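You operate a simulated robot arm through the tools that you are given. There is no shell and no other tool. Be economical: measure what you need, move in short steps, check, and stop when the job is done.

Carry out the task below with a simulated robot arm. There is one attempt and no reset: what you move stays moved.

Task
Take the grey tag and leave it on the green coaster. Take the yellow pad on the place 1 at the dining table and put it away on the lower open shelf of the sideboard. Take the green lunch box on the dining table and put it away on the top of the white counter. Put the white sandwich on the dining table away on the lower shelf of the breakfast counter. Push the brown counter door shut. Put one of the pegs from the high table on the upper shelf of the reception desk. Fetch the cardboard tube and set it in the blue basket. Open the dresser drawer for cutlery. Any order will do.

It is judged by the outcome, as a careful person would: the job done as asked, and still so three seconds after it is handed in. It fails if anything else is knocked over, pushed out of place, dropped, spilled or broken.

Robot
A 6-joint arm with a two-finger gripper on a trunk, on a base that drives. Base frame: it is fixed to the floor where the robot stands at the start and does not move with it; the origin is under the middle of the robot, x ahead of it, y to its left, z up; the surface under the hand at the start is at about z = 74. Units: cm, degrees, N and s.
With the tool pointing down near the work surface it reaches from about 10 to 74 cm from the robot's upright axis, wherever it stands. Its first joint turns from -166.0 to 166.0 degrees. Places, roughly: blue basket (36x27x15 cm) [110, -20, 80]; brown counter door [230, -170, 40]; cardboard tube (6x6x28 cm) [270, 70, 60]; dresser drawer for cutlery [-10, -230, 70]; green coaster (9x9x1 cm) [50, 0, 70]; green lunch box (19x9x7 cm) [80, 0, 80]; grey tag [50, -25, 75]; lower open shelf of the sideboard (41x18 cm) [278, 84, 10]; lower shelf of the breakfast counter [-140, -220, 10]; peg (9x2x4 cm) [170, 270, 90]; top of the white counter [-330, 210, 90]; upper shelf of the reception desk (73x24 cm) [-130, 398, 60]; white sandwich (10x6x4 cm) [120, -100, 80]; yellow pad (10x7x6 cm) [50, -30, 80]. Payload 2.45 kg.
The tool frame sits at the grasp point between the pads (the TCP): z along the fingers, y along the line on which they close. The tips reach 2.6 cm beyond it. Largest opening 9.6 cm; the body of the gripper starts 6.9 cm behind the TCP.
Orientation is that of the tool frame in the base frame, as [roll, pitch, yaw] about the fixed x, y, z axes, in that order (R = Rz(yaw) Ry(pitch) Rx(roll)). With the fingers straight down and closing along the base's y, the tool's x points along the base's -x, its y along +y and its z along -z.

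Tools
- The arm moves only by the tool move_arm. Its argument "moves" is text: rows parted by semicolons, each of 7 numbers parted by spaces: the turn, a rotation vector about the tool's x, y, z in degrees, then the shift along the tool's x, y, z in cm, then the finger opening in cm, from 0 to 9.6. In form: wx wy wz x y z hand; .... A call has 1 to 8 rows; each row is the pose to reach, as a shift and turn from the pose commanded when the call began, along the tool's axes at that moment. Rows are played at 5 a second. More than 5 cm and 8.6 degrees between two rows, or a gripper value outside its range, and nothing of the call is played. A pose out of reach is approached as far as the arm can. The call stops where the force on the tool passes 40 N (or 10 N more than at its start, if that is more) or the arm is blocked; 0.2 s more then pass. The fingers move at their own pace and stop on an object; they squeeze with about 25 N. The grip force told is the motor's: it shows also when the fingers shut on nothing. Time passes only in rows, and 0.2 s behind the last, so rows that repeat a pose let the fingers close. The reply holds the time, the measured pose of the TCP, the force on the tool along the base axes, the opening and the grip force, in the units named above and with some noise, with the torque about the TCP (base axes, N m) and any sound that the robot's microphone picked up.
- Cameras (640 x 400 px; columns grow to the right, rows downward): "scene" is now at [2.32, 11.7, 114.14]; the picture's right is [-0.46, -0.89, 0.00], its down [-0.30, 0.16, -0.94] and it looks along [0.84, -0.43, -0.34] (base axes); focal length 250 px, centre (320, 200). "wrist" rides on the gripper at [8.2, 0.3, -9.8] in the tool frame; the picture's right is [-0.04, 1.00, 0.00], its down [-0.73, -0.03, -0.68] and it looks along [-0.68, -0.03, 0.73] (tool axes); focal length 256 px, centre (320, 200). There is no depth. A picture from a camera that has moved, and an enlarged one, comes with that camera's place and axes in the base frame and with its lens.
- camera(camera): a new picture of that camera. The clock stands still meanwhile.
- move_column(by): slides the trunk up (or, below 0, down) by that many cm; the arm and the scene camera ride with it, the base frame stays. It gives what a move gives, with no picture.
- drive_base(legs): drives the robot by 1 to 6 legs, each [ahead, turn to the left] in cm and degrees, along the robot's own axes; the way and the turn of a leg run together, so that a leg with both is an arc; at most 150 cm and 180 degrees a leg. The arm and the cameras ride along, it lands a little off, and it stops where it bumps. It gives what a move gives.
- head_to(pan, tilt): turns the head with the scene camera to pan (to the left, within 155 degrees either way) and tilt (down, from -29 to 69), counted from straight ahead of the robot. It gives what a move gives.
- enlarge(camera, box): a new picture of the part [left, top, right, bottom] of that camera's present view, enlarged. The clock stands still meanwhile.
- finish_job(): hands the job in; it is judged then, once.

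Go step by step. Nothing tells you exact positions but the pictures and the camera data: compare them with the known pose of the tool, close in by small moves and look again before you grip or let go. The budget is 207 turns and 192 pictures, counting those below and the enlarged ones. Unless the task says otherwise, let go and move clear before handing in, and close with one line.

The tools are called as name(argument=value, ...) on one line, values as JSON. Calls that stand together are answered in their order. move_arm: Moves the arm, as the interface text tells. Its arguments: {"type":"object","properties":{"moves":{"type":"string"}},"required":["moves"]} The other tools are called the same way: move_column (by) slides the trunk up or down; drive_base (legs) drives the base; head_to (pan, tilt) turns the head that bears the scene camera; camera (camera) takes a picture; enlarge (camera, box) takes an enlarged picture of a part of a camera's view; finish_job () hands the job in.

At the start:

```text
time: 0.0
eef_pos: [44.33, 7.78, 99.92]
tool_rot: [-179.8, -0.1, -179.7]
force: [0.4, -0.7, -0.6]
ft_torque: [-0.02, -0.01, 0.03]
finger_gap: 9.61
gripper_force: 0.1
trunk travel left (down, up): [-15.0, 0.0]
robot x, y, heading: [0.18, -0.18, 0.2]
head pan, tilt: [-27.3, 19.8]
```

scene: 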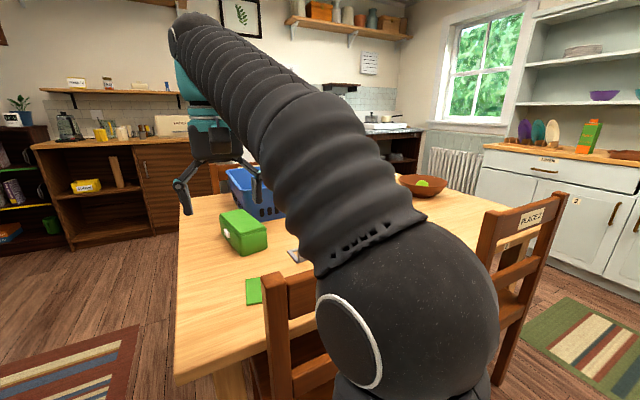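
wrist: 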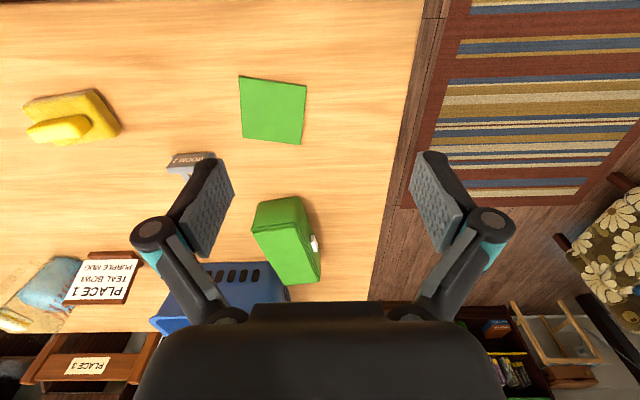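

I see the table with the green coaster (~[52,0]), a grey tag, a yellow object and the lunch box. I'll look closer at those and around the room before moving.

enlarge(camera="wrist", box=[0, 60, 320, 260])

enlarge(camera="wrist", box=[0, 200, 320, 400])

head_to(pan=-70, tilt=25)

camera(camera="scene")

head_to(pan=30, tilt=20)

camera(camera="scene")

head_to(pan=100, tilt=20)

camera(camera="scene")

head_to(pan=155, tilt=20)

camera(camera="scene")

head_to(pan=-130, tilt=20)

camera(camera="scene")

```text
2.00 times, centred on (160, 160) of wrist
camera zoom: at [36.1, 8.17, 109.82], right [0.04, 1.0, 0.0], down [0.73, -0.03, 0.68], along [0.68, -0.03, -0.73], focal length 512 px, centre (640, 280)
```

zoom: 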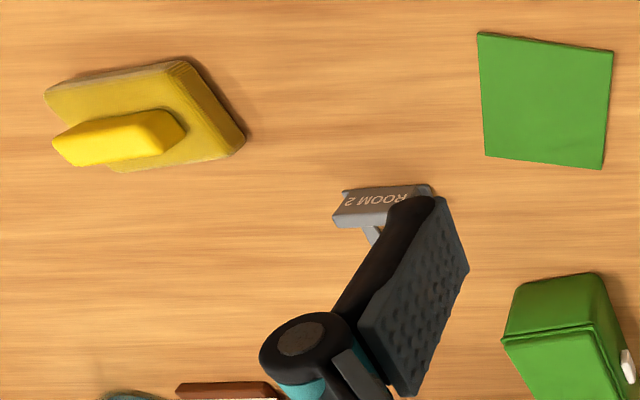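

```text
2.00 times, centred on (160, 300) of wrist
camera zoom: at [36.1, 8.17, 109.82], right [0.04, 1.0, 0.0], down [0.73, -0.03, 0.68], along [0.68, -0.03, -0.73], focal length 512 px, centre (640, 0)
```

zoom: 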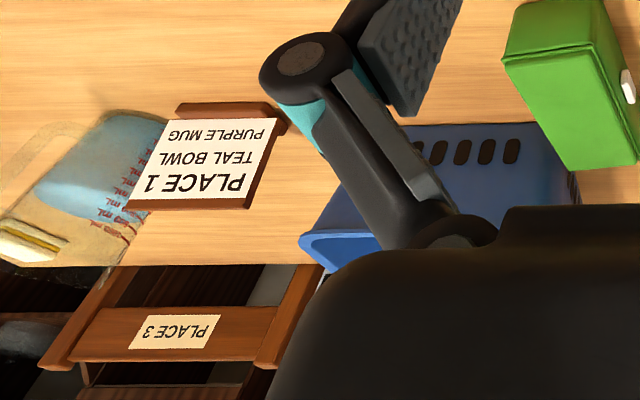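

```text
time: 1.1
eef_pos: [44.24, 7.8, 99.99]
tool_rot: [-179.9, 0.0, -179.8]
force: [-0.6, -0.8, -0.3]
ft_torque: [-0.02, 0.0, -0.01]
finger_gap: 9.61
gripper_force: 0.1
trunk travel left (down, up): [-15.0, 0.0]
robot x, y, heading: [0.16, -0.14, 0.2]
head pan, tilt: [-70.0, 25.0]
```

```text
187 pictures are left
camera scene: at [-2.8, 7.31, 113.31], right [-0.94, -0.34, 0.0], down [-0.14, 0.4, -0.91], along [0.31, -0.85, -0.42], focal length 250 px, centre (320, 200)
```

scene: 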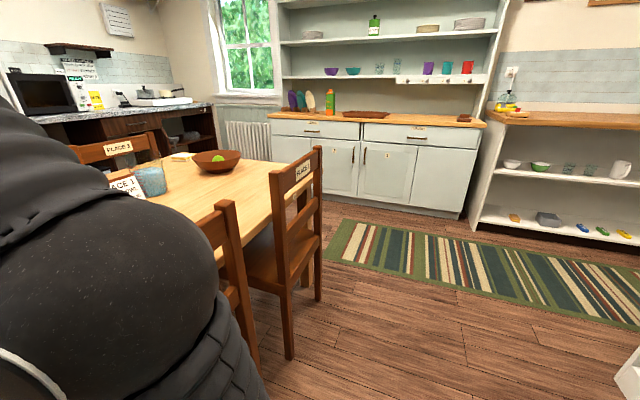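

```text
time: 2.9
eef_pos: [44.25, 7.77, 99.94]
tool_rot: [-179.9, 0.0, -179.8]
force: [-0.1, -0.3, 0.6]
ft_torque: [0.01, 0.0, -0.04]
finger_gap: 9.59
gripper_force: 0.1
trunk travel left (down, up): [-15.0, 0.0]
robot x, y, heading: [-0.01, 0.41, 0.0]
head pan, tilt: [30.0, 20.0]
```

```text
186 pictures are left
camera scene: at [2.11, 20.62, 114.11], right [0.5, -0.87, 0.0], down [-0.3, -0.17, -0.94], along [0.81, 0.47, -0.34], focal length 250 px, centre (320, 200)
```

scene: 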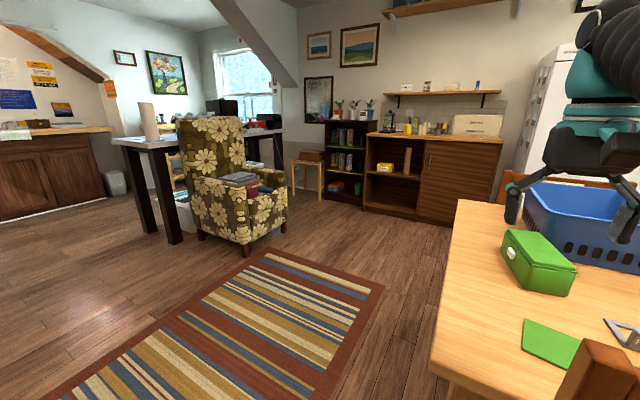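

```text
time: 4.3
eef_pos: [44.26, 7.87, 100.06]
tool_rot: [-179.9, -0.1, -179.9]
force: [1.2, 0.6, -0.3]
ft_torque: [-0.02, 0.05, 0.01]
finger_gap: 9.61
gripper_force: 0.0
trunk travel left (down, up): [-15.0, 0.0]
robot x, y, heading: [0.1, 0.08, 0.1]
head pan, tilt: [100.0, 20.0]
```

```text
185 pictures are left
camera scene: at [-7.57, 25.14, 114.11], right [0.98, 0.17, 0.0], down [0.06, -0.34, -0.94], along [-0.16, 0.93, -0.34], focal length 250 px, centre (320, 200)
```

scene: 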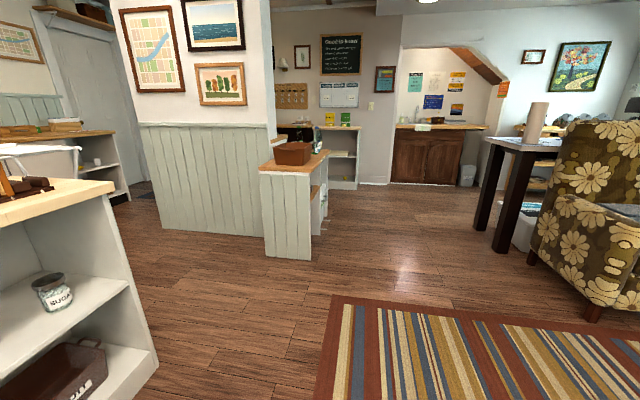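

```text
time: 5.5
eef_pos: [44.18, 7.83, 99.86]
tool_rot: [180.0, -0.1, -179.8]
force: [-0.6, -0.1, -0.7]
ft_torque: [-0.02, 0.01, -0.03]
finger_gap: 9.62
gripper_force: 0.0
trunk travel left (down, up): [-15.0, 0.0]
robot x, y, heading: [-0.38, 0.3, -0.1]
head pan, tilt: [154.7, 20.0]
```

```text
184 pictures are left
camera scene: at [-14.37, 19.96, 114.11], right [0.43, 0.9, 0.0], down [0.31, -0.15, -0.94], along [-0.85, 0.4, -0.34], focal length 250 px, centre (320, 200)
```

scene: 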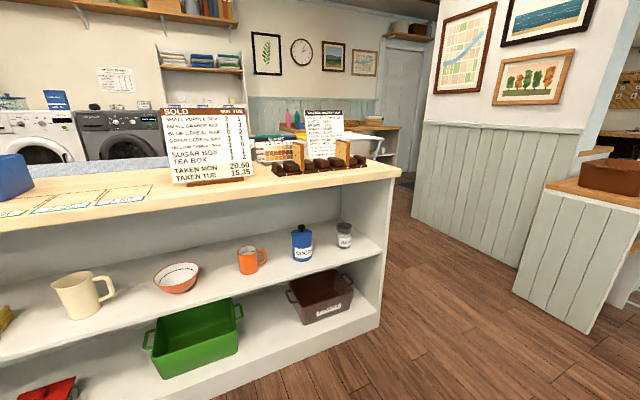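

```text
time: 9.4
eef_pos: [44.27, 7.71, 100.09]
tool_rot: [-180.0, 0.0, -179.8]
force: [-0.4, 0.2, -0.7]
ft_torque: [-0.01, -0.01, -0.01]
finger_gap: 9.57
gripper_force: 0.1
trunk travel left (down, up): [-15.0, 0.0]
robot x, y, heading: [0.33, 0.22, -0.1]
head pan, tilt: [-130.0, 20.0]
```

```text
183 pictures are left
camera scene: at [-11.94, 8.83, 114.11], right [-0.77, 0.64, 0.0], down [0.22, 0.26, -0.94], along [-0.6, -0.72, -0.34], focal length 250 px, centre (320, 200)
```

scene: 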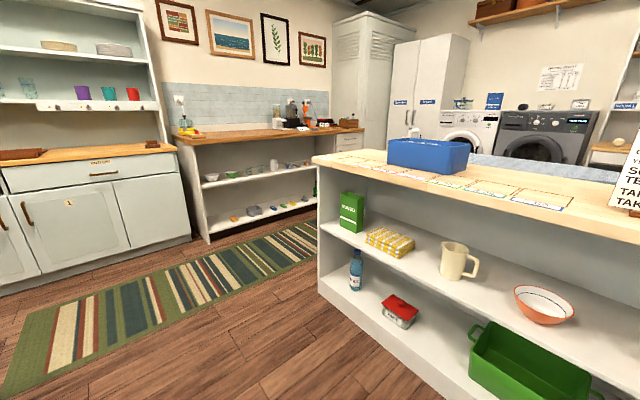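

The grey "ROOM 2" tag appears near [60,-14], and the yellow pad near [50,-26]. I'll bring the hand above the tag for a close look.

move_arm(moves="0 0 0 -2.2 -3.2 1.1 9.6; 0 0 0 -4.5 -6.4 2.2 9.6; 0 0 0 -6.7 -9.6 3.3 9.6; 0 0 0 -9 -12.8 4.4 9.6; 0 0 0 -11.2 -16 5.5 9.6; 0 0 0 -13.5 -19.2 6.6 9.6; 0 0 0 -15.7 -22.3 8 9.6; 0 0 0 -15.7 -22.3 8 9.6")

camera(camera="wrist")

```text
time: 11.2
eef_pos: [60.17, -14.56, 91.93]
tool_rot: [-180.0, 0.1, -179.7]
force: [0.7, 0.4, -0.4]
ft_torque: [0.01, -0.04, 0.0]
finger_gap: 9.61
gripper_force: 0.1
trunk travel left (down, up): [-15.0, 0.0]
robot x, y, heading: [-0.05, 0.26, -0.1]
head pan, tilt: [-130.0, 20.0]
```

```text
182 pictures are left
camera wrist: at [52.0, -14.24, 101.83], right [0.04, 1.0, 0.0], down [0.73, -0.03, 0.68], along [0.68, -0.03, -0.73], focal length 256 px, centre (320, 200)
```

wrist: 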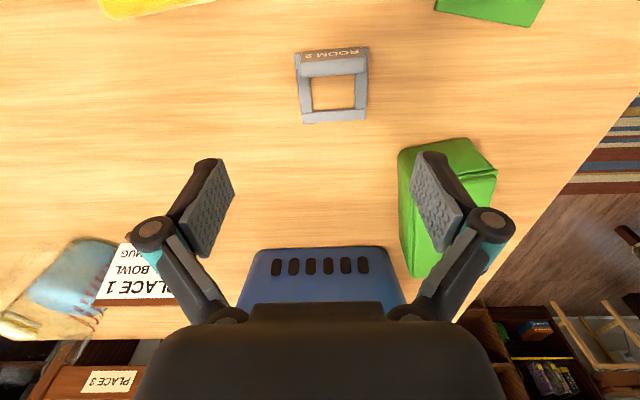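

enlarge(camera="wrist", box=[270, 30, 398, 140])

head_to(pan=-8, tilt=35)

camera(camera="scene")

```text
3.64 times, centred on (334, 85) of wrist
camera zoom: at [52.0, -14.24, 101.83], right [0.04, 1.0, 0.0], down [0.73, -0.03, 0.68], along [0.68, -0.03, -0.73], focal length 931 px, centre (269, 618)
```

zoom: 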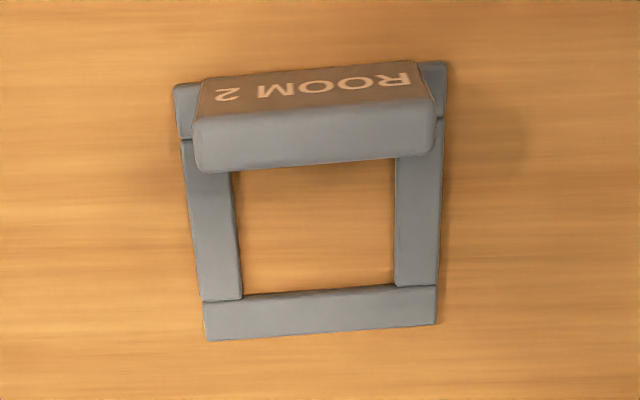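

```text
time: 13.2
eef_pos: [60.15, -14.56, 91.97]
tool_rot: [-179.9, 0.0, -179.9]
force: [0.0, -0.9, 0.4]
ft_torque: [0.0, -0.01, 0.0]
finger_gap: 9.58
gripper_force: 0.0
trunk travel left (down, up): [-15.0, 0.0]
robot x, y, heading: [0.11, 0.09, 0.0]
head pan, tilt: [-8.0, 35.0]
```

```text
180 pictures are left
camera scene: at [2.77, 14.73, 111.73], right [-0.14, -0.99, 0.0], down [-0.57, 0.08, -0.82], along [0.81, -0.11, -0.57], focal length 250 px, centre (320, 200)
```

scene: 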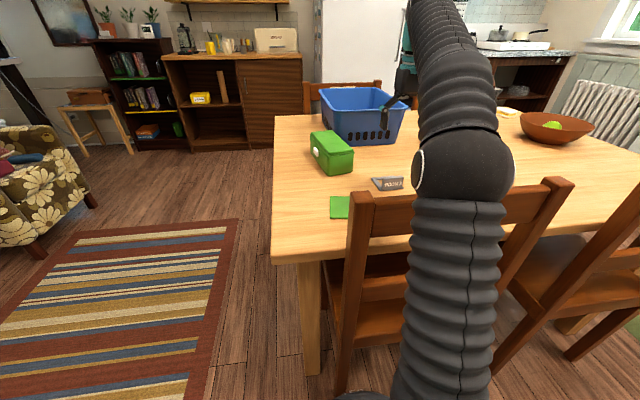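

The tag is a flat frame about 7 cm square with a raised bar, centred near [61,-13.3]. I'll lower the open hand over its sides.

move_arm(moves="0 0 0 -0.4 1.2 4 9.6; 0 0 0 -0.4 1.2 8 9.6; 0 0 0 -0.4 1.2 11 9.6; 0 0 0 -0.4 1.2 13 9.6; 0 0 0 -0.4 1.2 13 9.6")

camera(camera="wrist")

```text
time: 14.4
eef_pos: [60.62, -13.32, 78.92]
tool_rot: [-180.0, 0.1, -179.7]
force: [1.6, 0.8, 0.2]
ft_torque: [-0.02, 0.01, 0.0]
finger_gap: 9.6
gripper_force: 0.1
trunk travel left (down, up): [-15.0, 0.0]
robot x, y, heading: [-0.03, -0.03, -0.0]
head pan, tilt: [-8.0, 35.0]
```

```text
179 pictures are left
camera wrist: at [52.38, -12.93, 88.75], right [0.04, 1.0, 0.0], down [0.73, -0.03, 0.68], along [0.68, -0.03, -0.73], focal length 256 px, centre (320, 200)
```

wrist: 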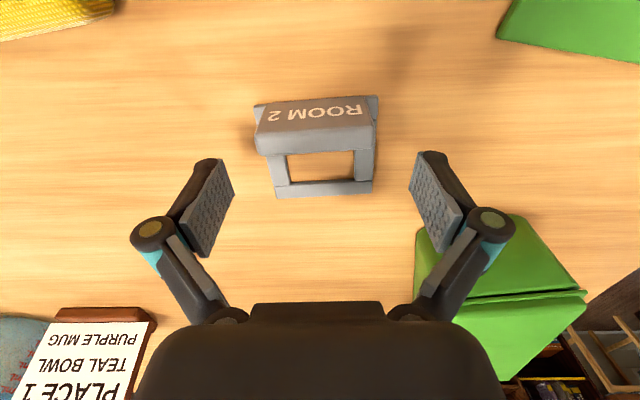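

move_arm(moves="0 0 0 0.6 0 1 9.6; 0 0 0 0.6 0 1.9 9.6; 0 0 0 0.6 0 1.9 7; 0 0 0 0.6 0 1.9 5; 0 0 0 0.6 0 1.9 5;0 0 0 0.6 0 1.9 5")

camera(camera="wrist")

```text
time: 15.8
eef_pos: [59.83, -13.17, 77.08]
tool_rot: [-179.9, 0.1, -179.8]
force: [-1.3, -0.7, 2.3]
ft_torque: [0.02, 0.03, 0.02]
finger_gap: 5.69
gripper_force: 25.4
trunk travel left (down, up): [-15.0, 0.0]
robot x, y, heading: [-0.28, 0.4, -0.1]
head pan, tilt: [-8.0, 35.0]
```

```text
178 pictures are left
camera wrist: at [51.65, -12.84, 86.91], right [0.04, 1.0, 0.0], down [0.73, -0.03, 0.68], along [0.68, -0.03, -0.73], focal length 256 px, centre (320, 200)
```

wrist: 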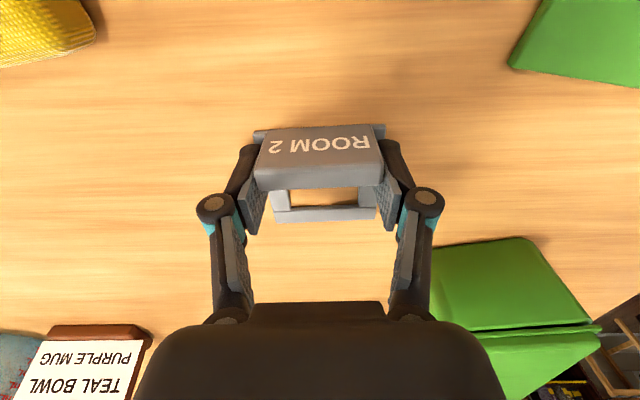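

The tag is held by its bar (5.7 cm). I'll lift and carry it over the coaster, then look.

move_arm(moves="0 0 0 0 0 -4 5; 0 0 0 0 0 -8 5; 0 0 0 3.5 3.5 -8 5; 0 0 0 7 7 -8 5; 0 0 0 8.5 10.5 -8 5; 0 0 0 9.9 14 -8 5; 0 0 0 9.9 14 -8 5")

camera(camera="wrist")

head_to(pan=-15, tilt=45)

camera(camera="scene")

```text
time: 17.4
eef_pos: [49.99, 0.81, 84.97]
tool_rot: [-180.0, 0.1, -179.7]
force: [-0.7, -0.4, 0.1]
ft_torque: [-0.02, -0.02, 0.0]
finger_gap: 5.71
gripper_force: 24.7
trunk travel left (down, up): [-15.0, 0.0]
robot x, y, heading: [-0.29, 0.21, 0.1]
head pan, tilt: [-8.0, 35.0]
```

```text
177 pictures are left
camera wrist: at [41.84, 1.14, 94.84], right [0.04, 1.0, 0.0], down [0.73, -0.03, 0.68], along [0.68, -0.03, -0.73], focal length 256 px, centre (320, 200)
```

wrist: 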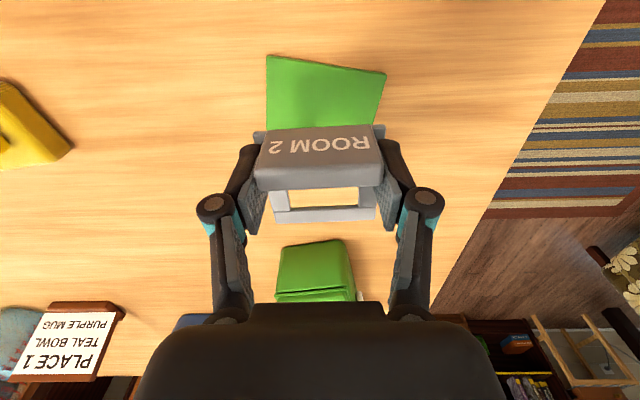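

```text
time: 18.2
eef_pos: [49.99, 0.78, 85.04]
tool_rot: [-180.0, 0.0, -179.8]
force: [0.4, -0.1, 0.0]
ft_torque: [0.02, 0.0, 0.02]
finger_gap: 5.68
gripper_force: 25.4
trunk travel left (down, up): [-15.0, 0.0]
robot x, y, heading: [0.17, 0.5, 0.1]
head pan, tilt: [-15.0, 45.0]
```

```text
176 pictures are left
camera scene: at [1.9, 13.86, 110.25], right [-0.26, -0.97, 0.0], down [-0.68, 0.18, -0.71], along [0.68, -0.18, -0.71], focal length 250 px, centre (320, 200)
```

scene: 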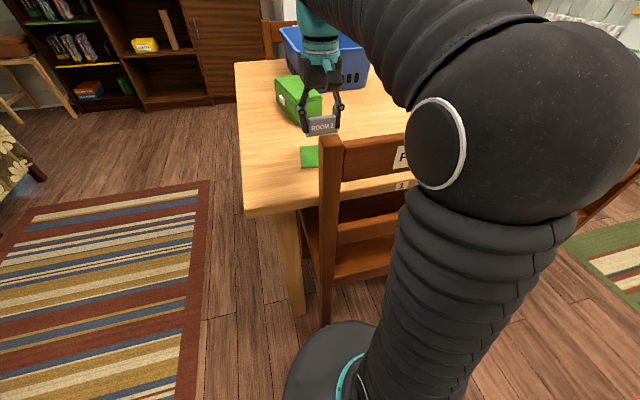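

move_arm(moves="0 0 0 0.4 -0.2 4 5; 0 0 0 0.4 -0.2 6 5; 0 0 0 0.4 -0.2 6.6 5; 0 0 0 0.4 -0.2 7 5; 0 0 0 0.4 -0.2 7 5")

camera(camera="wrist")

```text
time: 19.4
eef_pos: [49.57, 0.63, 78.12]
tool_rot: [-179.9, 0.0, -179.8]
force: [0.3, -1.1, -0.2]
ft_torque: [-0.01, 0.0, 0.06]
finger_gap: 5.7
gripper_force: 24.5
trunk travel left (down, up): [-15.0, 0.0]
robot x, y, heading: [0.27, 0.12, -0.0]
head pan, tilt: [-15.0, 45.0]
```

```text
175 pictures are left
camera wrist: at [41.4, 0.87, 87.92], right [0.04, 1.0, 0.0], down [0.73, -0.03, 0.68], along [0.68, -0.03, -0.73], focal length 256 px, centre (320, 200)
```

wrist: 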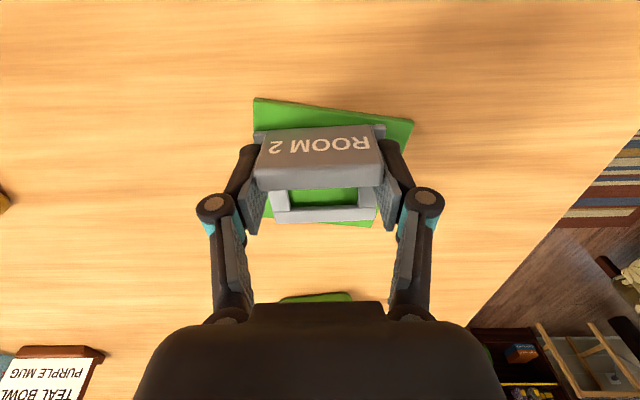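

move_arm(moves="0 0 0 0.6 0.2 0 5; 0 0 0 0.6 0.2 0.3 5; 0 0 0 0.6 0.2 0.6 5; 0 0 0 0.6 0.2 0.6 5")

```text
time: 20.4
eef_pos: [48.89, 0.7, 77.56]
tool_rot: [-179.9, 0.2, -179.8]
force: [1.6, 2.4, 17.8]
ft_torque: [0.08, 0.08, 0.02]
finger_gap: 5.72
gripper_force: 24.7
trunk travel left (down, up): [-15.0, 0.0]
robot x, y, heading: [-0.1, 0.17, -0.3]
head pan, tilt: [-15.0, 45.0]
```

Contact at 77.6: the tag sits on the coaster. Releasing and rising.

move_arm(moves="0 0 0 0 0 -0.2 5.8; 0 0 0 0 0 -0.2 7.5; 0 0 0 0 0 -0.2 8.5; 0 0 0 0 0 -3 8.5; 0 0 0 0 0 -7 8.5; 0 0 0 0 0 -11 8.5;0 0 0 0 0 -14 8.5")

camera(camera="wrist")

```text
time: 22.0
eef_pos: [49.02, 0.76, 91.51]
tool_rot: [-179.9, 0.0, -179.8]
force: [-1.3, 0.1, 1.3]
ft_torque: [0.0, 0.01, -0.02]
finger_gap: 8.51
gripper_force: 0.2
trunk travel left (down, up): [-15.0, 0.0]
robot x, y, heading: [-0.06, 0.49, -0.0]
head pan, tilt: [-15.0, 45.0]
```

```text
174 pictures are left
camera wrist: at [40.82, 1.05, 101.34], right [0.04, 1.0, 0.0], down [0.73, -0.03, 0.68], along [0.68, -0.03, -0.73], focal length 256 px, centre (320, 200)
```

wrist: 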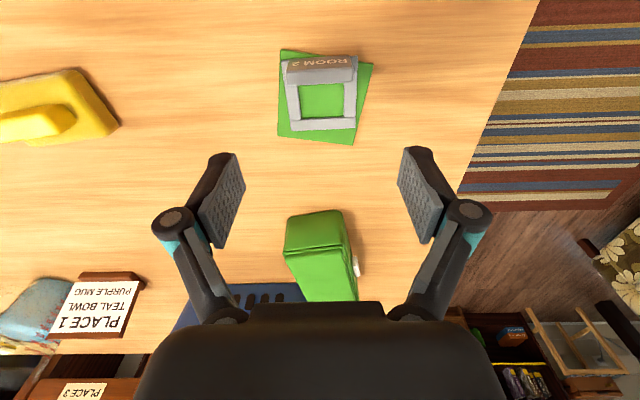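

The tag lies on the coaster. Next, the yellow pad: moving above it for a look.

move_arm(moves="0 0 0 0 -5 0 9.6; 0 0 0 0 -10 0 9.6; 0 0 0 0 -15 0 9.6; 0 0 0 0 -20 0 9.6; 0 0 0 0 -24 0 9.6; 0 0 0 0 -27 0 9.6; 0 0 0 0 -27 0 9.6")

camera(camera="wrist")

```text
time: 23.6
eef_pos: [49.19, -26.39, 91.47]
tool_rot: [179.9, 0.0, -179.8]
force: [-0.5, -0.2, 0.0]
ft_torque: [-0.01, 0.03, 0.0]
finger_gap: 9.61
gripper_force: 0.1
trunk travel left (down, up): [-15.0, 0.0]
robot x, y, heading: [0.22, -0.07, 0.1]
head pan, tilt: [-15.0, 45.0]
```

```text
173 pictures are left
camera wrist: at [40.89, -26.1, 101.32], right [0.04, 1.0, 0.0], down [0.73, -0.03, 0.68], along [0.68, -0.03, -0.73], focal length 256 px, centre (320, 200)
```

wrist: 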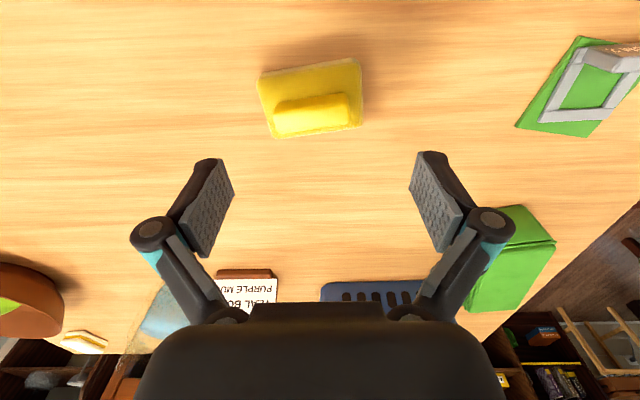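

The pad's long axis lies nearly along y (about 8° off), with its centre near [51,-27] and a handle bar on top. It has to go into a low shelf, so I'll grip the handle along its length with the tool tilted. First I'll turn the hand.

move_arm(moves="0 0 -8.5 0 0 0 9.6; 0 0 -17 0 0 0 9.6; 0 0 -25 0 0 0 9.6; 0 0 -33 0 0 0 9.6; 0 0 -41 0 0 0 9.6; 0 0 -49 0 0 0 9.6; 0 0 -57 0 0 0 9.6; 0 0 -65 0 0 0 9.6")

move_arm(moves="0 0 -8.5 0 0 0 9.6; 0 0 -17 0 0 0 9.6; 0 0 -25 0 0 0 9.6; 0 0 -33 0 0 0 9.6; 0 0 -33 0 0 0 9.6")

move_arm(moves="0 8 0 0 0 0 9.6; 0 16 0 0 0 0 9.6; 0 24 0 0 0 0 9.6; 0 32 0 0 0 0 9.6; 0 40 0 0 0 0 9.6; 0 45 0 0 0 0 9.6; 0 45 0 0 0 0 9.6")

camera(camera="wrist")

```text
time: 25.4
eef_pos: [49.05, -26.37, 91.58]
tool_rot: [-180.0, 0.0, -114.7]
force: [-0.7, 1.0, -0.3]
ft_torque: [0.02, 0.01, -0.02]
finger_gap: 9.61
gripper_force: 0.0
trunk travel left (down, up): [-15.0, 0.0]
robot x, y, heading: [0.05, 0.15, 0.2]
head pan, tilt: [-15.0, 45.0]
```

```text
time: 26.6
eef_pos: [48.98, -26.24, 91.52]
tool_rot: [180.0, -0.1, -81.8]
force: [-0.5, 0.3, -0.4]
ft_torque: [0.01, 0.03, 0.0]
finger_gap: 9.61
gripper_force: 0.1
trunk travel left (down, up): [-15.0, 0.0]
robot x, y, heading: [0.36, -0.01, 0.0]
head pan, tilt: [-15.0, 45.0]
```

```text
time: 28.2
eef_pos: [48.92, -26.41, 91.46]
tool_rot: [-179.9, -45.0, -81.9]
force: [-0.3, 0.5, 0.1]
ft_torque: [-0.01, -0.03, 0.02]
finger_gap: 9.6
gripper_force: 0.0
trunk travel left (down, up): [-15.0, 0.0]
robot x, y, heading: [0.36, 0.37, -0.0]
head pan, tilt: [-15.0, 45.0]
```

```text
172 pictures are left
camera wrist: at [48.44, -25.12, 104.23], right [-0.99, -0.11, -0.03], down [-0.11, 0.99, -0.04], along [0.03, -0.04, -1.0], focal length 256 px, centre (320, 200)
```

wrist: 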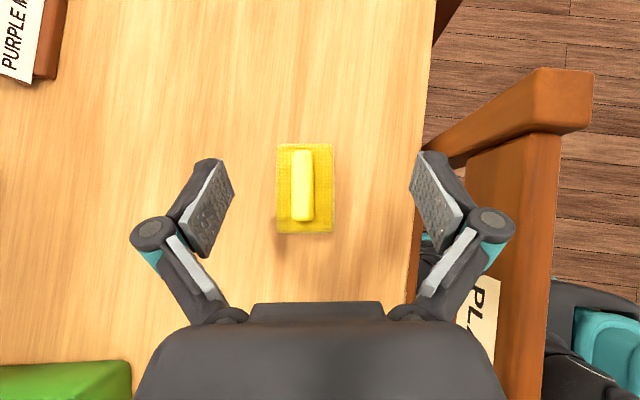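

move_arm(moves="0 0 0 -1.6 -1.94 1.7 9.6; 0 0 0 -3 -1.94 3.3 9.6; 0 0 0 -5.5 -1.94 6 9.6; 0 0 0 -5.5 -1.94 6 9.6")

camera(camera="wrist")

```text
time: 29.2
eef_pos: [50.98, -26.28, 83.39]
tool_rot: [-179.9, -45.1, -81.8]
force: [-0.5, 0.1, 0.2]
ft_torque: [-0.02, -0.02, -0.01]
finger_gap: 9.62
gripper_force: 0.0
trunk travel left (down, up): [-15.0, 0.0]
robot x, y, heading: [0.02, 0.35, -0.1]
head pan, tilt: [-15.0, 45.0]
```

```text
171 pictures are left
camera wrist: at [50.42, -25.14, 96.14], right [-0.99, -0.11, -0.03], down [-0.11, 0.99, -0.04], along [0.03, -0.04, -1.0], focal length 256 px, centre (320, 200)
```

wrist: 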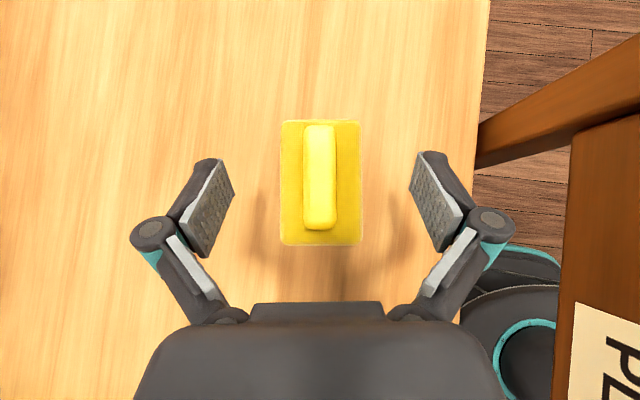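

move_arm(moves="0 0 0 -1.1 0 1.5 9.6; 0 0 0 -2.2 0 3.04 9.6; 0 0 0 -2.2 0 3.04 6; 0 0 0 -2.2 0 3.04 3; 0 0 0 -2.2 0 3.04 1; 0 0 0 -2.2 0 3.04 1")

camera(camera="wrist")

```text
time: 30.6
eef_pos: [50.95, -26.96, 79.8]
tool_rot: [-180.0, -45.1, -81.7]
force: [0.0, -0.2, 0.9]
ft_torque: [-0.06, -0.02, -0.02]
finger_gap: 2.14
gripper_force: 25.4
trunk travel left (down, up): [-15.0, 0.0]
robot x, y, heading: [-0.25, 0.02, 0.3]
head pan, tilt: [-15.0, 45.0]
```

```text
170 pictures are left
camera wrist: at [50.48, -25.76, 92.55], right [-0.99, -0.11, -0.03], down [-0.11, 0.99, -0.04], along [0.03, -0.04, -1.0], focal length 256 px, centre (320, 200)
```

wrist: 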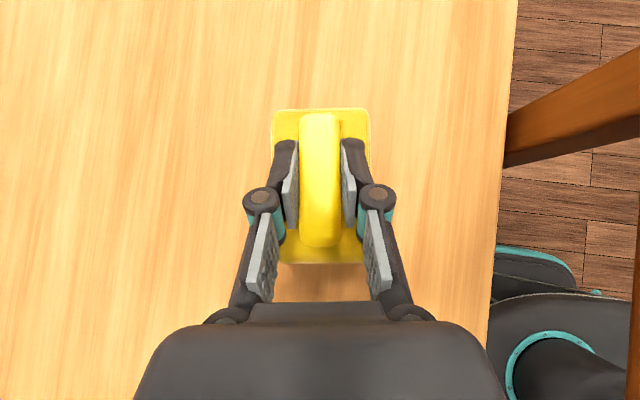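

The pad's handle is gripped (2.1 cm). I'll lift it well up and drive around the left side of the table towards the sideboard.

move_arm(moves="0 0 0 3.4 0 -3.4 1; 0 0 0 6.8 0 -6.8 1; 0 0 0 10.2 0 -10.2 1; 0 0 0 13.6 0 -13.6 1; 0 0 0 17 0 -17 1; 0 0 0 17 0 -17 1")

camera(camera="wrist")

drive_base(legs=[[-20, 0], [0, 60], [100, 0]])

head_to(pan=-40, tilt=15)

camera(camera="scene")

```text
time: 32.0
eef_pos: [51.04, -26.74, 103.55]
tool_rot: [180.0, -44.9, -81.7]
force: [-0.1, -0.3, -1.6]
ft_torque: [0.02, 0.01, 0.01]
finger_gap: 2.13
gripper_force: 24.4
trunk travel left (down, up): [-15.0, 0.0]
robot x, y, heading: [0.37, 0.06, 0.2]
head pan, tilt: [-15.0, 45.0]
```

```text
169 pictures are left
camera wrist: at [50.56, -25.55, 116.39], right [-0.99, -0.11, -0.03], down [-0.11, 0.99, -0.04], along [0.03, -0.04, -1.0], focal length 256 px, centre (320, 200)
```

wrist: 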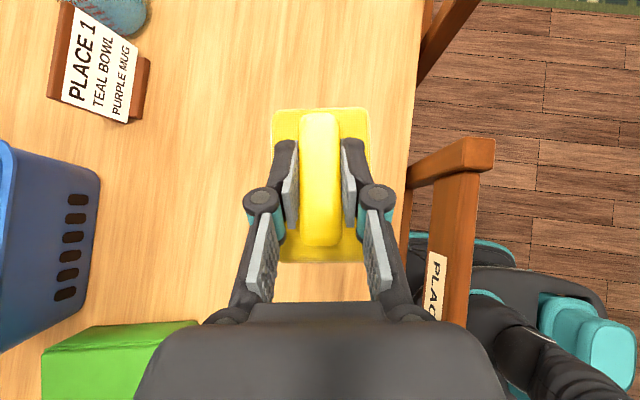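

```text
time: 41.1
eef_pos: [81.14, 118.38, 103.68]
tool_rot: [-179.9, -45.2, -22.7]
force: [-0.3, 0.7, 0.0]
ft_torque: [0.0, 0.02, -0.02]
finger_gap: 2.12
gripper_force: 25.0
trunk travel left (down, up): [-15.0, 0.0]
robot x, y, heading: [32.31, 88.26, 59.4]
head pan, tilt: [-15.0, 45.0]
```

```text
time: 42.0
eef_pos: [81.2, 118.38, 103.62]
tool_rot: [-180.0, -45.2, -22.7]
force: [-0.2, 0.1, 0.2]
ft_torque: [-0.02, -0.01, -0.01]
finger_gap: 2.11
gripper_force: 25.0
trunk travel left (down, up): [-15.0, 0.0]
robot x, y, heading: [31.98, 87.98, 59.2]
head pan, tilt: [-40.0, 15.0]
```

```text
168 pictures are left
camera scene: at [24.26, 94.31, 114.92], right [0.33, -0.94, 0.0], down [-0.25, -0.09, -0.97], along [0.91, 0.32, -0.26], focal length 250 px, centre (320, 200)
```

scene: 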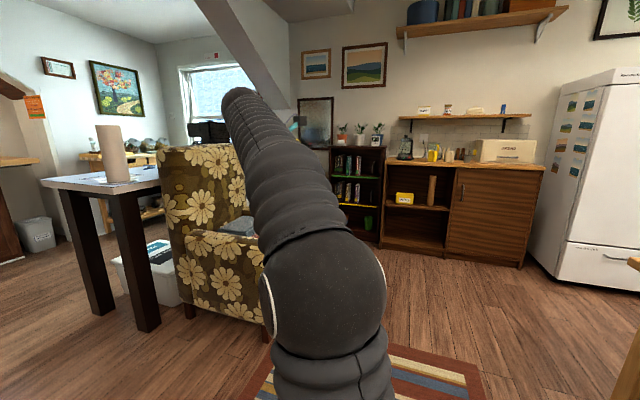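

The sideboard's open compartment spans y≈56–112, with its front at x≈267. I'll turn to face it and drive closer.

drive_base(legs=[[0, -59.2], [145, 0]])

head_to(pan=20, tilt=30)

camera(camera="scene")

```text
time: 51.7
eef_pos: [228.02, 68.68, 103.6]
tool_rot: [-180.0, -45.1, -79.8]
force: [-0.5, 1.0, -0.8]
ft_torque: [0.05, 0.0, -0.02]
finger_gap: 2.13
gripper_force: 24.3
trunk travel left (down, up): [-15.0, 0.0]
robot x, y, heading: [176.16, 93.71, 1.8]
head pan, tilt: [-40.0, 15.0]
```

```text
time: 53.0
eef_pos: [228.05, 68.7, 103.71]
tool_rot: [-179.9, -45.1, -79.8]
force: [-0.7, -0.5, -0.1]
ft_torque: [-0.01, -0.01, -0.01]
finger_gap: 2.11
gripper_force: 24.8
trunk travel left (down, up): [-15.0, 0.0]
robot x, y, heading: [175.93, 93.46, 2.0]
head pan, tilt: [20.0, 30.0]
```

```text
167 pictures are left
camera scene: at [177.87, 112.65, 112.51], right [0.37, -0.93, 0.0], down [-0.46, -0.19, -0.87], along [0.8, 0.32, -0.5], focal length 250 px, centre (320, 200)
```

scene: 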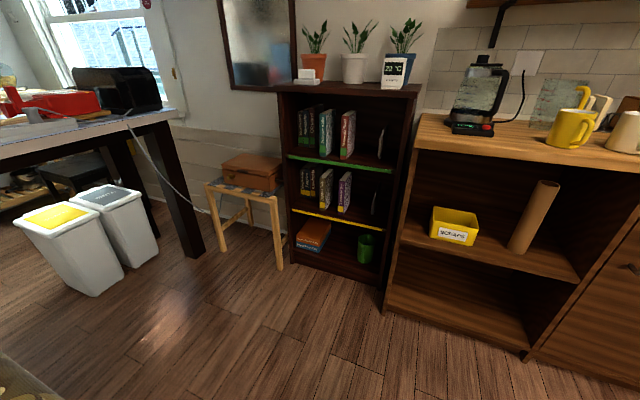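

The shelf opening is well visible: front edge at x≈268, y from 55 to 111. I'll turn the tilted hand to face the shelf before lowering.

move_arm(moves="6 0 -6 -1.35 -.34 -1.35 1; 12 0 -12 -2.7 -.68 -2.7 1; 18 0 -18 -4.05 -1.02 -4.05 1; 24 0 -24 -5.4 -1.36 -5.4 1; 30 0 -30 -6.75 -1.7 -6.75 1; 36 0 -36 -8.1 -2.04 -8.1 1; 42 0 -42 -9.45 -2.4 -9.45 1; 48 0 -48 -10.8 -2.7 -10.8 1")

move_arm(moves="4 0 -4 0 0 0 1; 8.5 0 -8.5 0 0 0 1; 8.5 0 -8.5 0 0 0 1")

move_column(by=-15)

```text
time: 54.8
eef_pos: [228.46, 87.29, 103.32]
tool_rot: [179.8, -45.1, -12.5]
force: [-0.5, -0.8, 0.0]
ft_torque: [0.0, 0.02, 0.03]
finger_gap: 2.1
gripper_force: 25.1
out of reach, approached as far as the arm can: row 8
trunk travel left (down, up): [-15.0, 0.0]
robot x, y, heading: [176.01, 93.84, 1.8]
head pan, tilt: [20.0, 30.0]
```

```text
time: 55.6
eef_pos: [228.12, 97.22, 102.34]
tool_rot: [179.8, -45.1, -0.2]
force: [0.2, 0.5, -0.2]
ft_torque: [0.01, -0.04, 0.01]
finger_gap: 2.12
gripper_force: 25.5
out of reach, approached as far as the arm can: row 1, 2, 3
trunk travel left (down, up): [-15.0, 0.0]
robot x, y, heading: [176.11, 93.76, 1.7]
head pan, tilt: [20.0, 30.0]
```

```text
time: 57.4
eef_pos: [228.21, 97.1, 87.33]
tool_rot: [179.8, -45.1, -0.5]
force: [-0.4, -0.2, -0.9]
ft_torque: [-0.04, 0.01, 0.03]
finger_gap: 2.08
gripper_force: 25.7
trunk travel left (down, up): [0.0, 15.0]
robot x, y, heading: [176.03, 93.78, 2.1]
head pan, tilt: [20.0, 30.0]
```

The flipped wrist is at its limit when pointing straight out, so I'll keep it a few degrees turned. Lowering the hand in front of the shelf now.

move_arm(moves="-4 0 4 -3.4 0 3.4 1; -6 0 6 -6.8 0 6.8 1; -6 0 6 -10.2 0 10.2 1; -6 0 6 -13.6 0 13.6 1; -6 0 6 -17 0 17 1; -6 0 6 -20.4 0 20.4 1; -6 0 6 -23.8 0 23.8 1; -6 0 6 -27 0 27 1")

```text
time: 59.2
eef_pos: [228.44, 96.85, 49.15]
tool_rot: [179.8, -45.2, -8.9]
force: [0.2, -0.1, -0.3]
ft_torque: [0.0, 0.01, -0.01]
finger_gap: 2.09
gripper_force: 25.6
trunk travel left (down, up): [0.0, 15.0]
robot x, y, heading: [175.89, 93.54, 2.1]
head pan, tilt: [20.0, 30.0]
```

move_arm(moves="0 0 0 -3.4 .6 3.5 1; 0 0 0 -6.8 1.3 7 1; 0 0 0 -10.2 2 10.5 1; 0 0 0 -13.6 2.7 14 1; 0 0 0 -17 3.3 17.6 1; 0 0 0 -20.4 3.95 21.3 1; 0 0 0 -20.4 3.95 21.3 1")

camera(camera="scene")

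camera(camera="wrist")

```text
refused: row 6 steps farther than a row can; nothing moved
```

```text
166 pictures are left
camera scene: at [177.85, 112.66, 97.51], right [0.38, -0.93, 0.0], down [-0.46, -0.19, -0.87], along [0.8, 0.32, -0.5], focal length 250 px, centre (320, 200)
```

scene: 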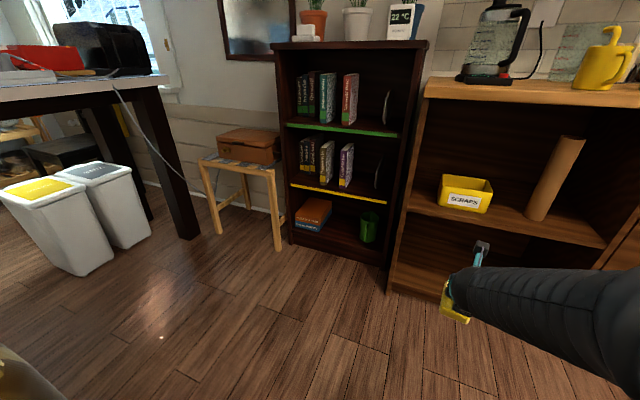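

```text
165 pictures are left
camera wrist: at [227.07, 96.69, 61.85], right [-0.18, -0.98, -0.03], down [-0.98, 0.18, -0.04], along [0.04, 0.02, -1.0], focal length 256 px, centre (320, 200)
```

wrist: 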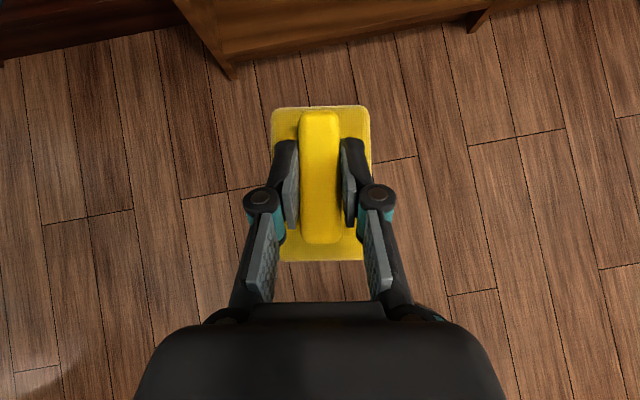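

move_arm(moves="0 0 0 -3 .6 3.1 1; 0 0 0 -6 1.3 6.2 1; 0 0 0 -9 2 9.3 1; 0 0 0 -12 2.6 12.4 1; 0 0 0 -15 3.2 15.5 1; 0 0 0 -18 3.8 18.6 1; 0 0 0 -19.8 3.95 20.6 1; 0 0 0 -19.8 3.95 20.6 1")

drive_base(legs=[[22, 0]])

head_to(pan=15, tilt=42)

camera(camera="scene")

camera(camera="wrist")

```text
time: 61.0
eef_pos: [228.35, 94.7, 20.66]
tool_rot: [179.0, -45.2, -8.9]
force: [-0.5, -0.5, 0.0]
ft_torque: [-0.02, 0.04, 0.03]
finger_gap: 2.12
gripper_force: 25.5
out of reach, approached as far as the arm can: row 6, 7, 8
trunk travel left (down, up): [0.0, 15.0]
robot x, y, heading: [176.16, 93.69, 1.9]
head pan, tilt: [20.0, 30.0]
```

```text
time: 62.7
eef_pos: [250.62, 95.28, 20.79]
tool_rot: [178.9, -45.2, -9.0]
force: [-0.1, 0.2, -0.9]
ft_torque: [0.02, -0.04, -0.01]
finger_gap: 2.11
gripper_force: 24.9
trunk travel left (down, up): [0.0, 15.0]
robot x, y, heading: [198.21, 94.09, 1.7]
head pan, tilt: [20.0, 30.0]
```

```text
time: 63.4
eef_pos: [250.54, 95.32, 20.67]
tool_rot: [178.9, -45.2, -9.1]
force: [0.3, 0.8, -0.8]
ft_torque: [-0.03, 0.01, -0.02]
finger_gap: 2.12
gripper_force: 25.4
trunk travel left (down, up): [0.0, 15.0]
robot x, y, heading: [198.27, 94.48, 1.7]
head pan, tilt: [15.0, 42.0]
```

```text
164 pictures are left
camera scene: at [199.8, 112.46, 95.68], right [0.29, -0.96, 0.0], down [-0.64, -0.19, -0.74], along [0.71, 0.21, -0.67], focal length 250 px, centre (320, 200)
```

scene: 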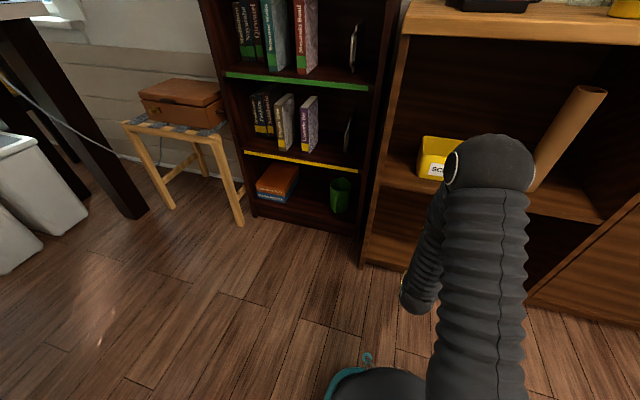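

```text
163 pictures are left
camera wrist: at [249.39, 95.42, 33.43], right [-0.2, -0.98, -0.01], down [-0.98, 0.2, -0.04], along [0.04, 0.01, -1.0], focal length 256 px, centre (320, 200)
```

wrist: 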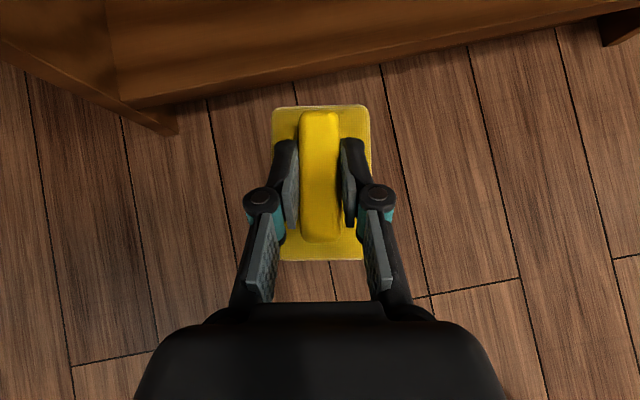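

drive_base(legs=[[14, 0]])

camera(camera="wrist")

camera(camera="scene")

```text
time: 64.7
eef_pos: [264.49, 95.94, 20.8]
tool_rot: [178.9, -45.2, -9.1]
force: [0.5, -0.5, -0.5]
ft_torque: [-0.04, 0.0, -0.01]
finger_gap: 2.12
gripper_force: 25.4
trunk travel left (down, up): [0.0, 15.0]
robot x, y, heading: [212.22, 94.74, 2.1]
head pan, tilt: [15.0, 42.0]
```

```text
162 pictures are left
camera wrist: at [263.17, 95.92, 33.43], right [-0.2, -0.98, -0.01], down [-0.98, 0.2, -0.04], along [0.04, 0.01, -1.0], focal length 256 px, centre (320, 200)
```

wrist: 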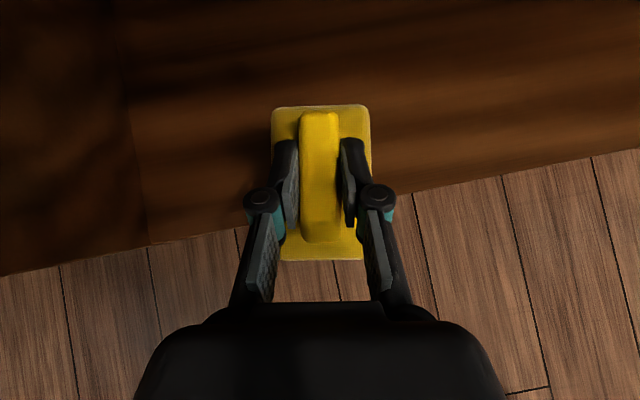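

```text
161 pictures are left
camera scene: at [213.56, 112.89, 95.68], right [0.29, -0.96, 0.0], down [-0.64, -0.19, -0.74], along [0.71, 0.22, -0.67], focal length 250 px, centre (320, 200)
```

scene: 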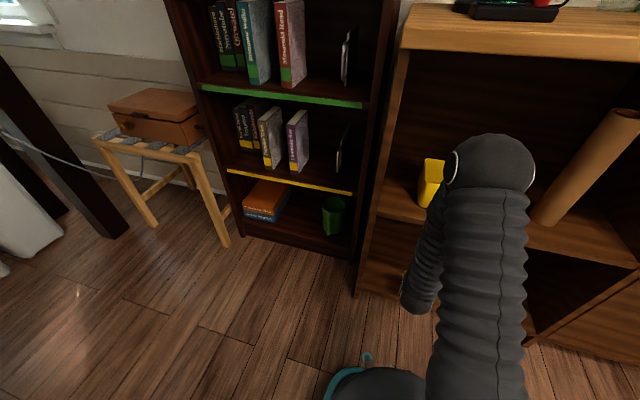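

The pad is just entering the lower compartment, whose front edge is at x≈263. I'll push the arm forward and a little down in small steps, watching the force and the forearm against the upper shelf.

move_arm(moves="0 0 0 0.6 -.25 1.7 1; 0 0 0 1.2 -.5 3.5 1; 0 0 0 1.7 -.78 5.2 1; 0 0 0 1.7 -.78 5.2 1")

head_to(pan=0, tilt=42)

camera(camera="scene")

```text
time: 65.7
eef_pos: [269.46, 95.75, 18.35]
tool_rot: [178.9, -45.1, -8.9]
force: [-0.1, 1.0, 0.3]
ft_torque: [0.01, 0.02, 0.0]
finger_gap: 2.11
gripper_force: 24.8
trunk travel left (down, up): [0.0, 15.0]
robot x, y, heading: [212.09, 95.07, 1.8]
head pan, tilt: [15.0, 42.0]
```

```text
time: 66.5
eef_pos: [269.36, 95.72, 18.31]
tool_rot: [178.9, -45.1, -9.1]
force: [0.4, 0.0, 0.3]
ft_torque: [0.0, -0.03, 0.02]
finger_gap: 2.12
gripper_force: 25.4
trunk travel left (down, up): [0.0, 15.0]
robot x, y, heading: [211.89, 95.06, 1.7]
head pan, tilt: [0.0, 42.0]
```

```text
160 pictures are left
camera scene: at [213.92, 110.75, 95.68], right [0.03, -1.0, 0.0], down [-0.67, -0.02, -0.74], along [0.74, 0.02, -0.67], focal length 250 px, centre (320, 200)
```

scene: 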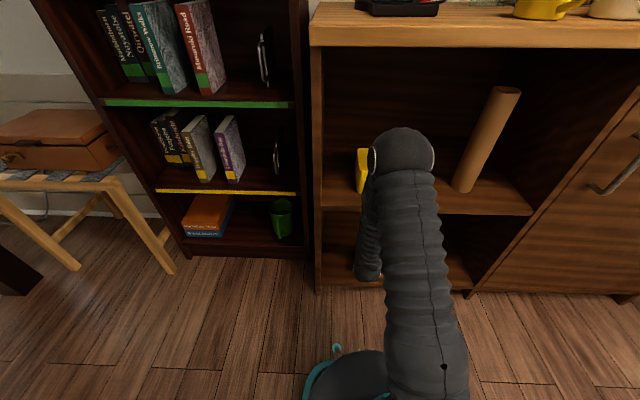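

move_arm(moves="0 0 0 0.8 -.25 1.3 1; 0 0 0 1.6 -.5 2.6 1; 0 0 0 2.45 -.7 3.85 1; 0 0 0 2.45 -.7 3.85 1")

camera(camera="wrist")

camera(camera="scene")

```text
time: 67.5
eef_pos: [273.85, 95.52, 17.17]
tool_rot: [178.9, -45.1, -9.1]
force: [1.1, -0.9, -0.5]
ft_torque: [0.01, 0.02, -0.02]
finger_gap: 2.09
gripper_force: 25.0
trunk travel left (down, up): [0.0, 15.0]
robot x, y, heading: [212.4, 94.79, 2.0]
head pan, tilt: [0.0, 42.0]
```

```text
159 pictures are left
camera wrist: at [272.69, 95.63, 29.87], right [-0.2, -0.98, -0.01], down [-0.98, 0.2, -0.04], along [0.04, 0.01, -1.0], focal length 256 px, centre (320, 200)
```

wrist: 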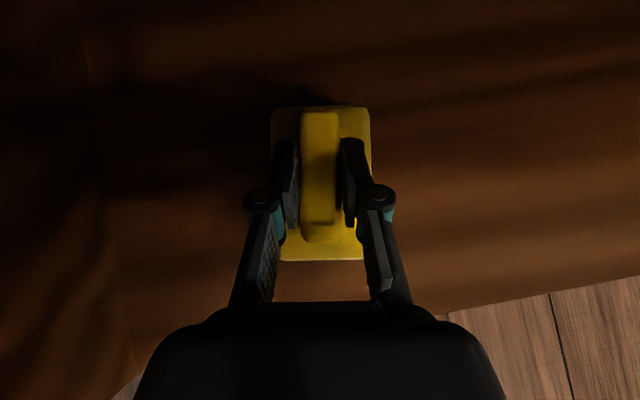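

```text
158 pictures are left
camera scene: at [213.92, 110.74, 95.68], right [0.03, -1.0, 0.0], down [-0.67, -0.02, -0.74], along [0.74, 0.02, -0.67], focal length 250 px, centre (320, 200)
```

scene: 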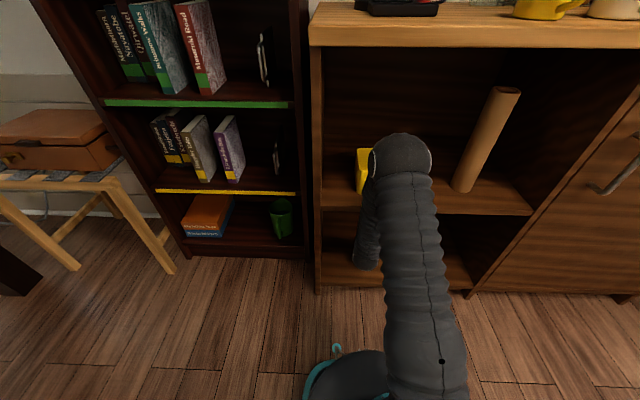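

move_arm(moves="0 0 0 -.5 0 .5 1; 0 0 0 -1 0 1 1; 0 0 0 -1.4 0 1.4 1; 0 0 0 -1.4 0 1.4 1")

```text
time: 68.5
eef_pos: [274.05, 95.55, 15.51]
tool_rot: [179.1, -45.6, -9.2]
force: [-8.2, -1.7, 36.7]
ft_torque: [-0.11, -0.55, -0.08]
finger_gap: 2.15
gripper_force: 25.1
trunk travel left (down, up): [0.0, 15.0]
robot x, y, heading: [211.69, 94.97, 2.0]
head pan, tilt: [0.0, 42.0]
```

move_arm(moves="0 0 0 .2 0 -.2 1; 0 0 0 .2 0 -.2 3; 0 0 0 .2 0 -.2 5; 0 0 0 .2 0 -.2 5; 0 0 0 .2 0 -2 5; 0 0 0 .2 0 -4.5 5; 0 0 0 -1.5 0 -7 5; 0 0 0 -3 0.5 -10 5")

camera(camera="wrist")

```text
time: 70.3
eef_pos: [264.84, 96.67, 20.24]
tool_rot: [178.9, -45.1, -9.0]
force: [0.1, -0.1, -0.2]
ft_torque: [0.02, -0.04, -0.01]
finger_gap: 4.99
gripper_force: 0.1
trunk travel left (down, up): [0.0, 15.0]
robot x, y, heading: [211.82, 94.83, 1.9]
head pan, tilt: [0.0, 42.0]
```

```text
157 pictures are left
camera wrist: at [263.51, 96.86, 32.95], right [-0.2, -0.98, -0.01], down [-0.98, 0.2, -0.04], along [0.04, 0.01, -1.0], focal length 256 px, centre (320, 200)
```

wrist: 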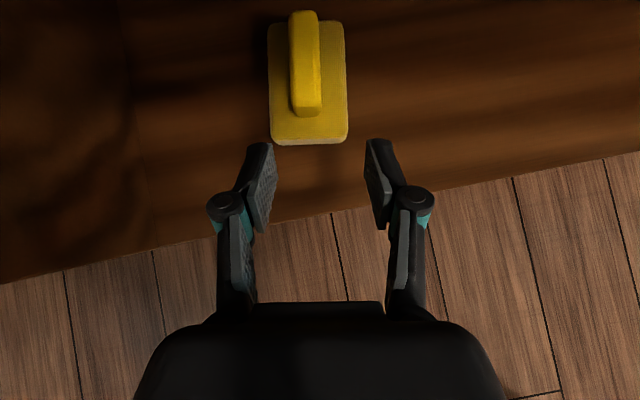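

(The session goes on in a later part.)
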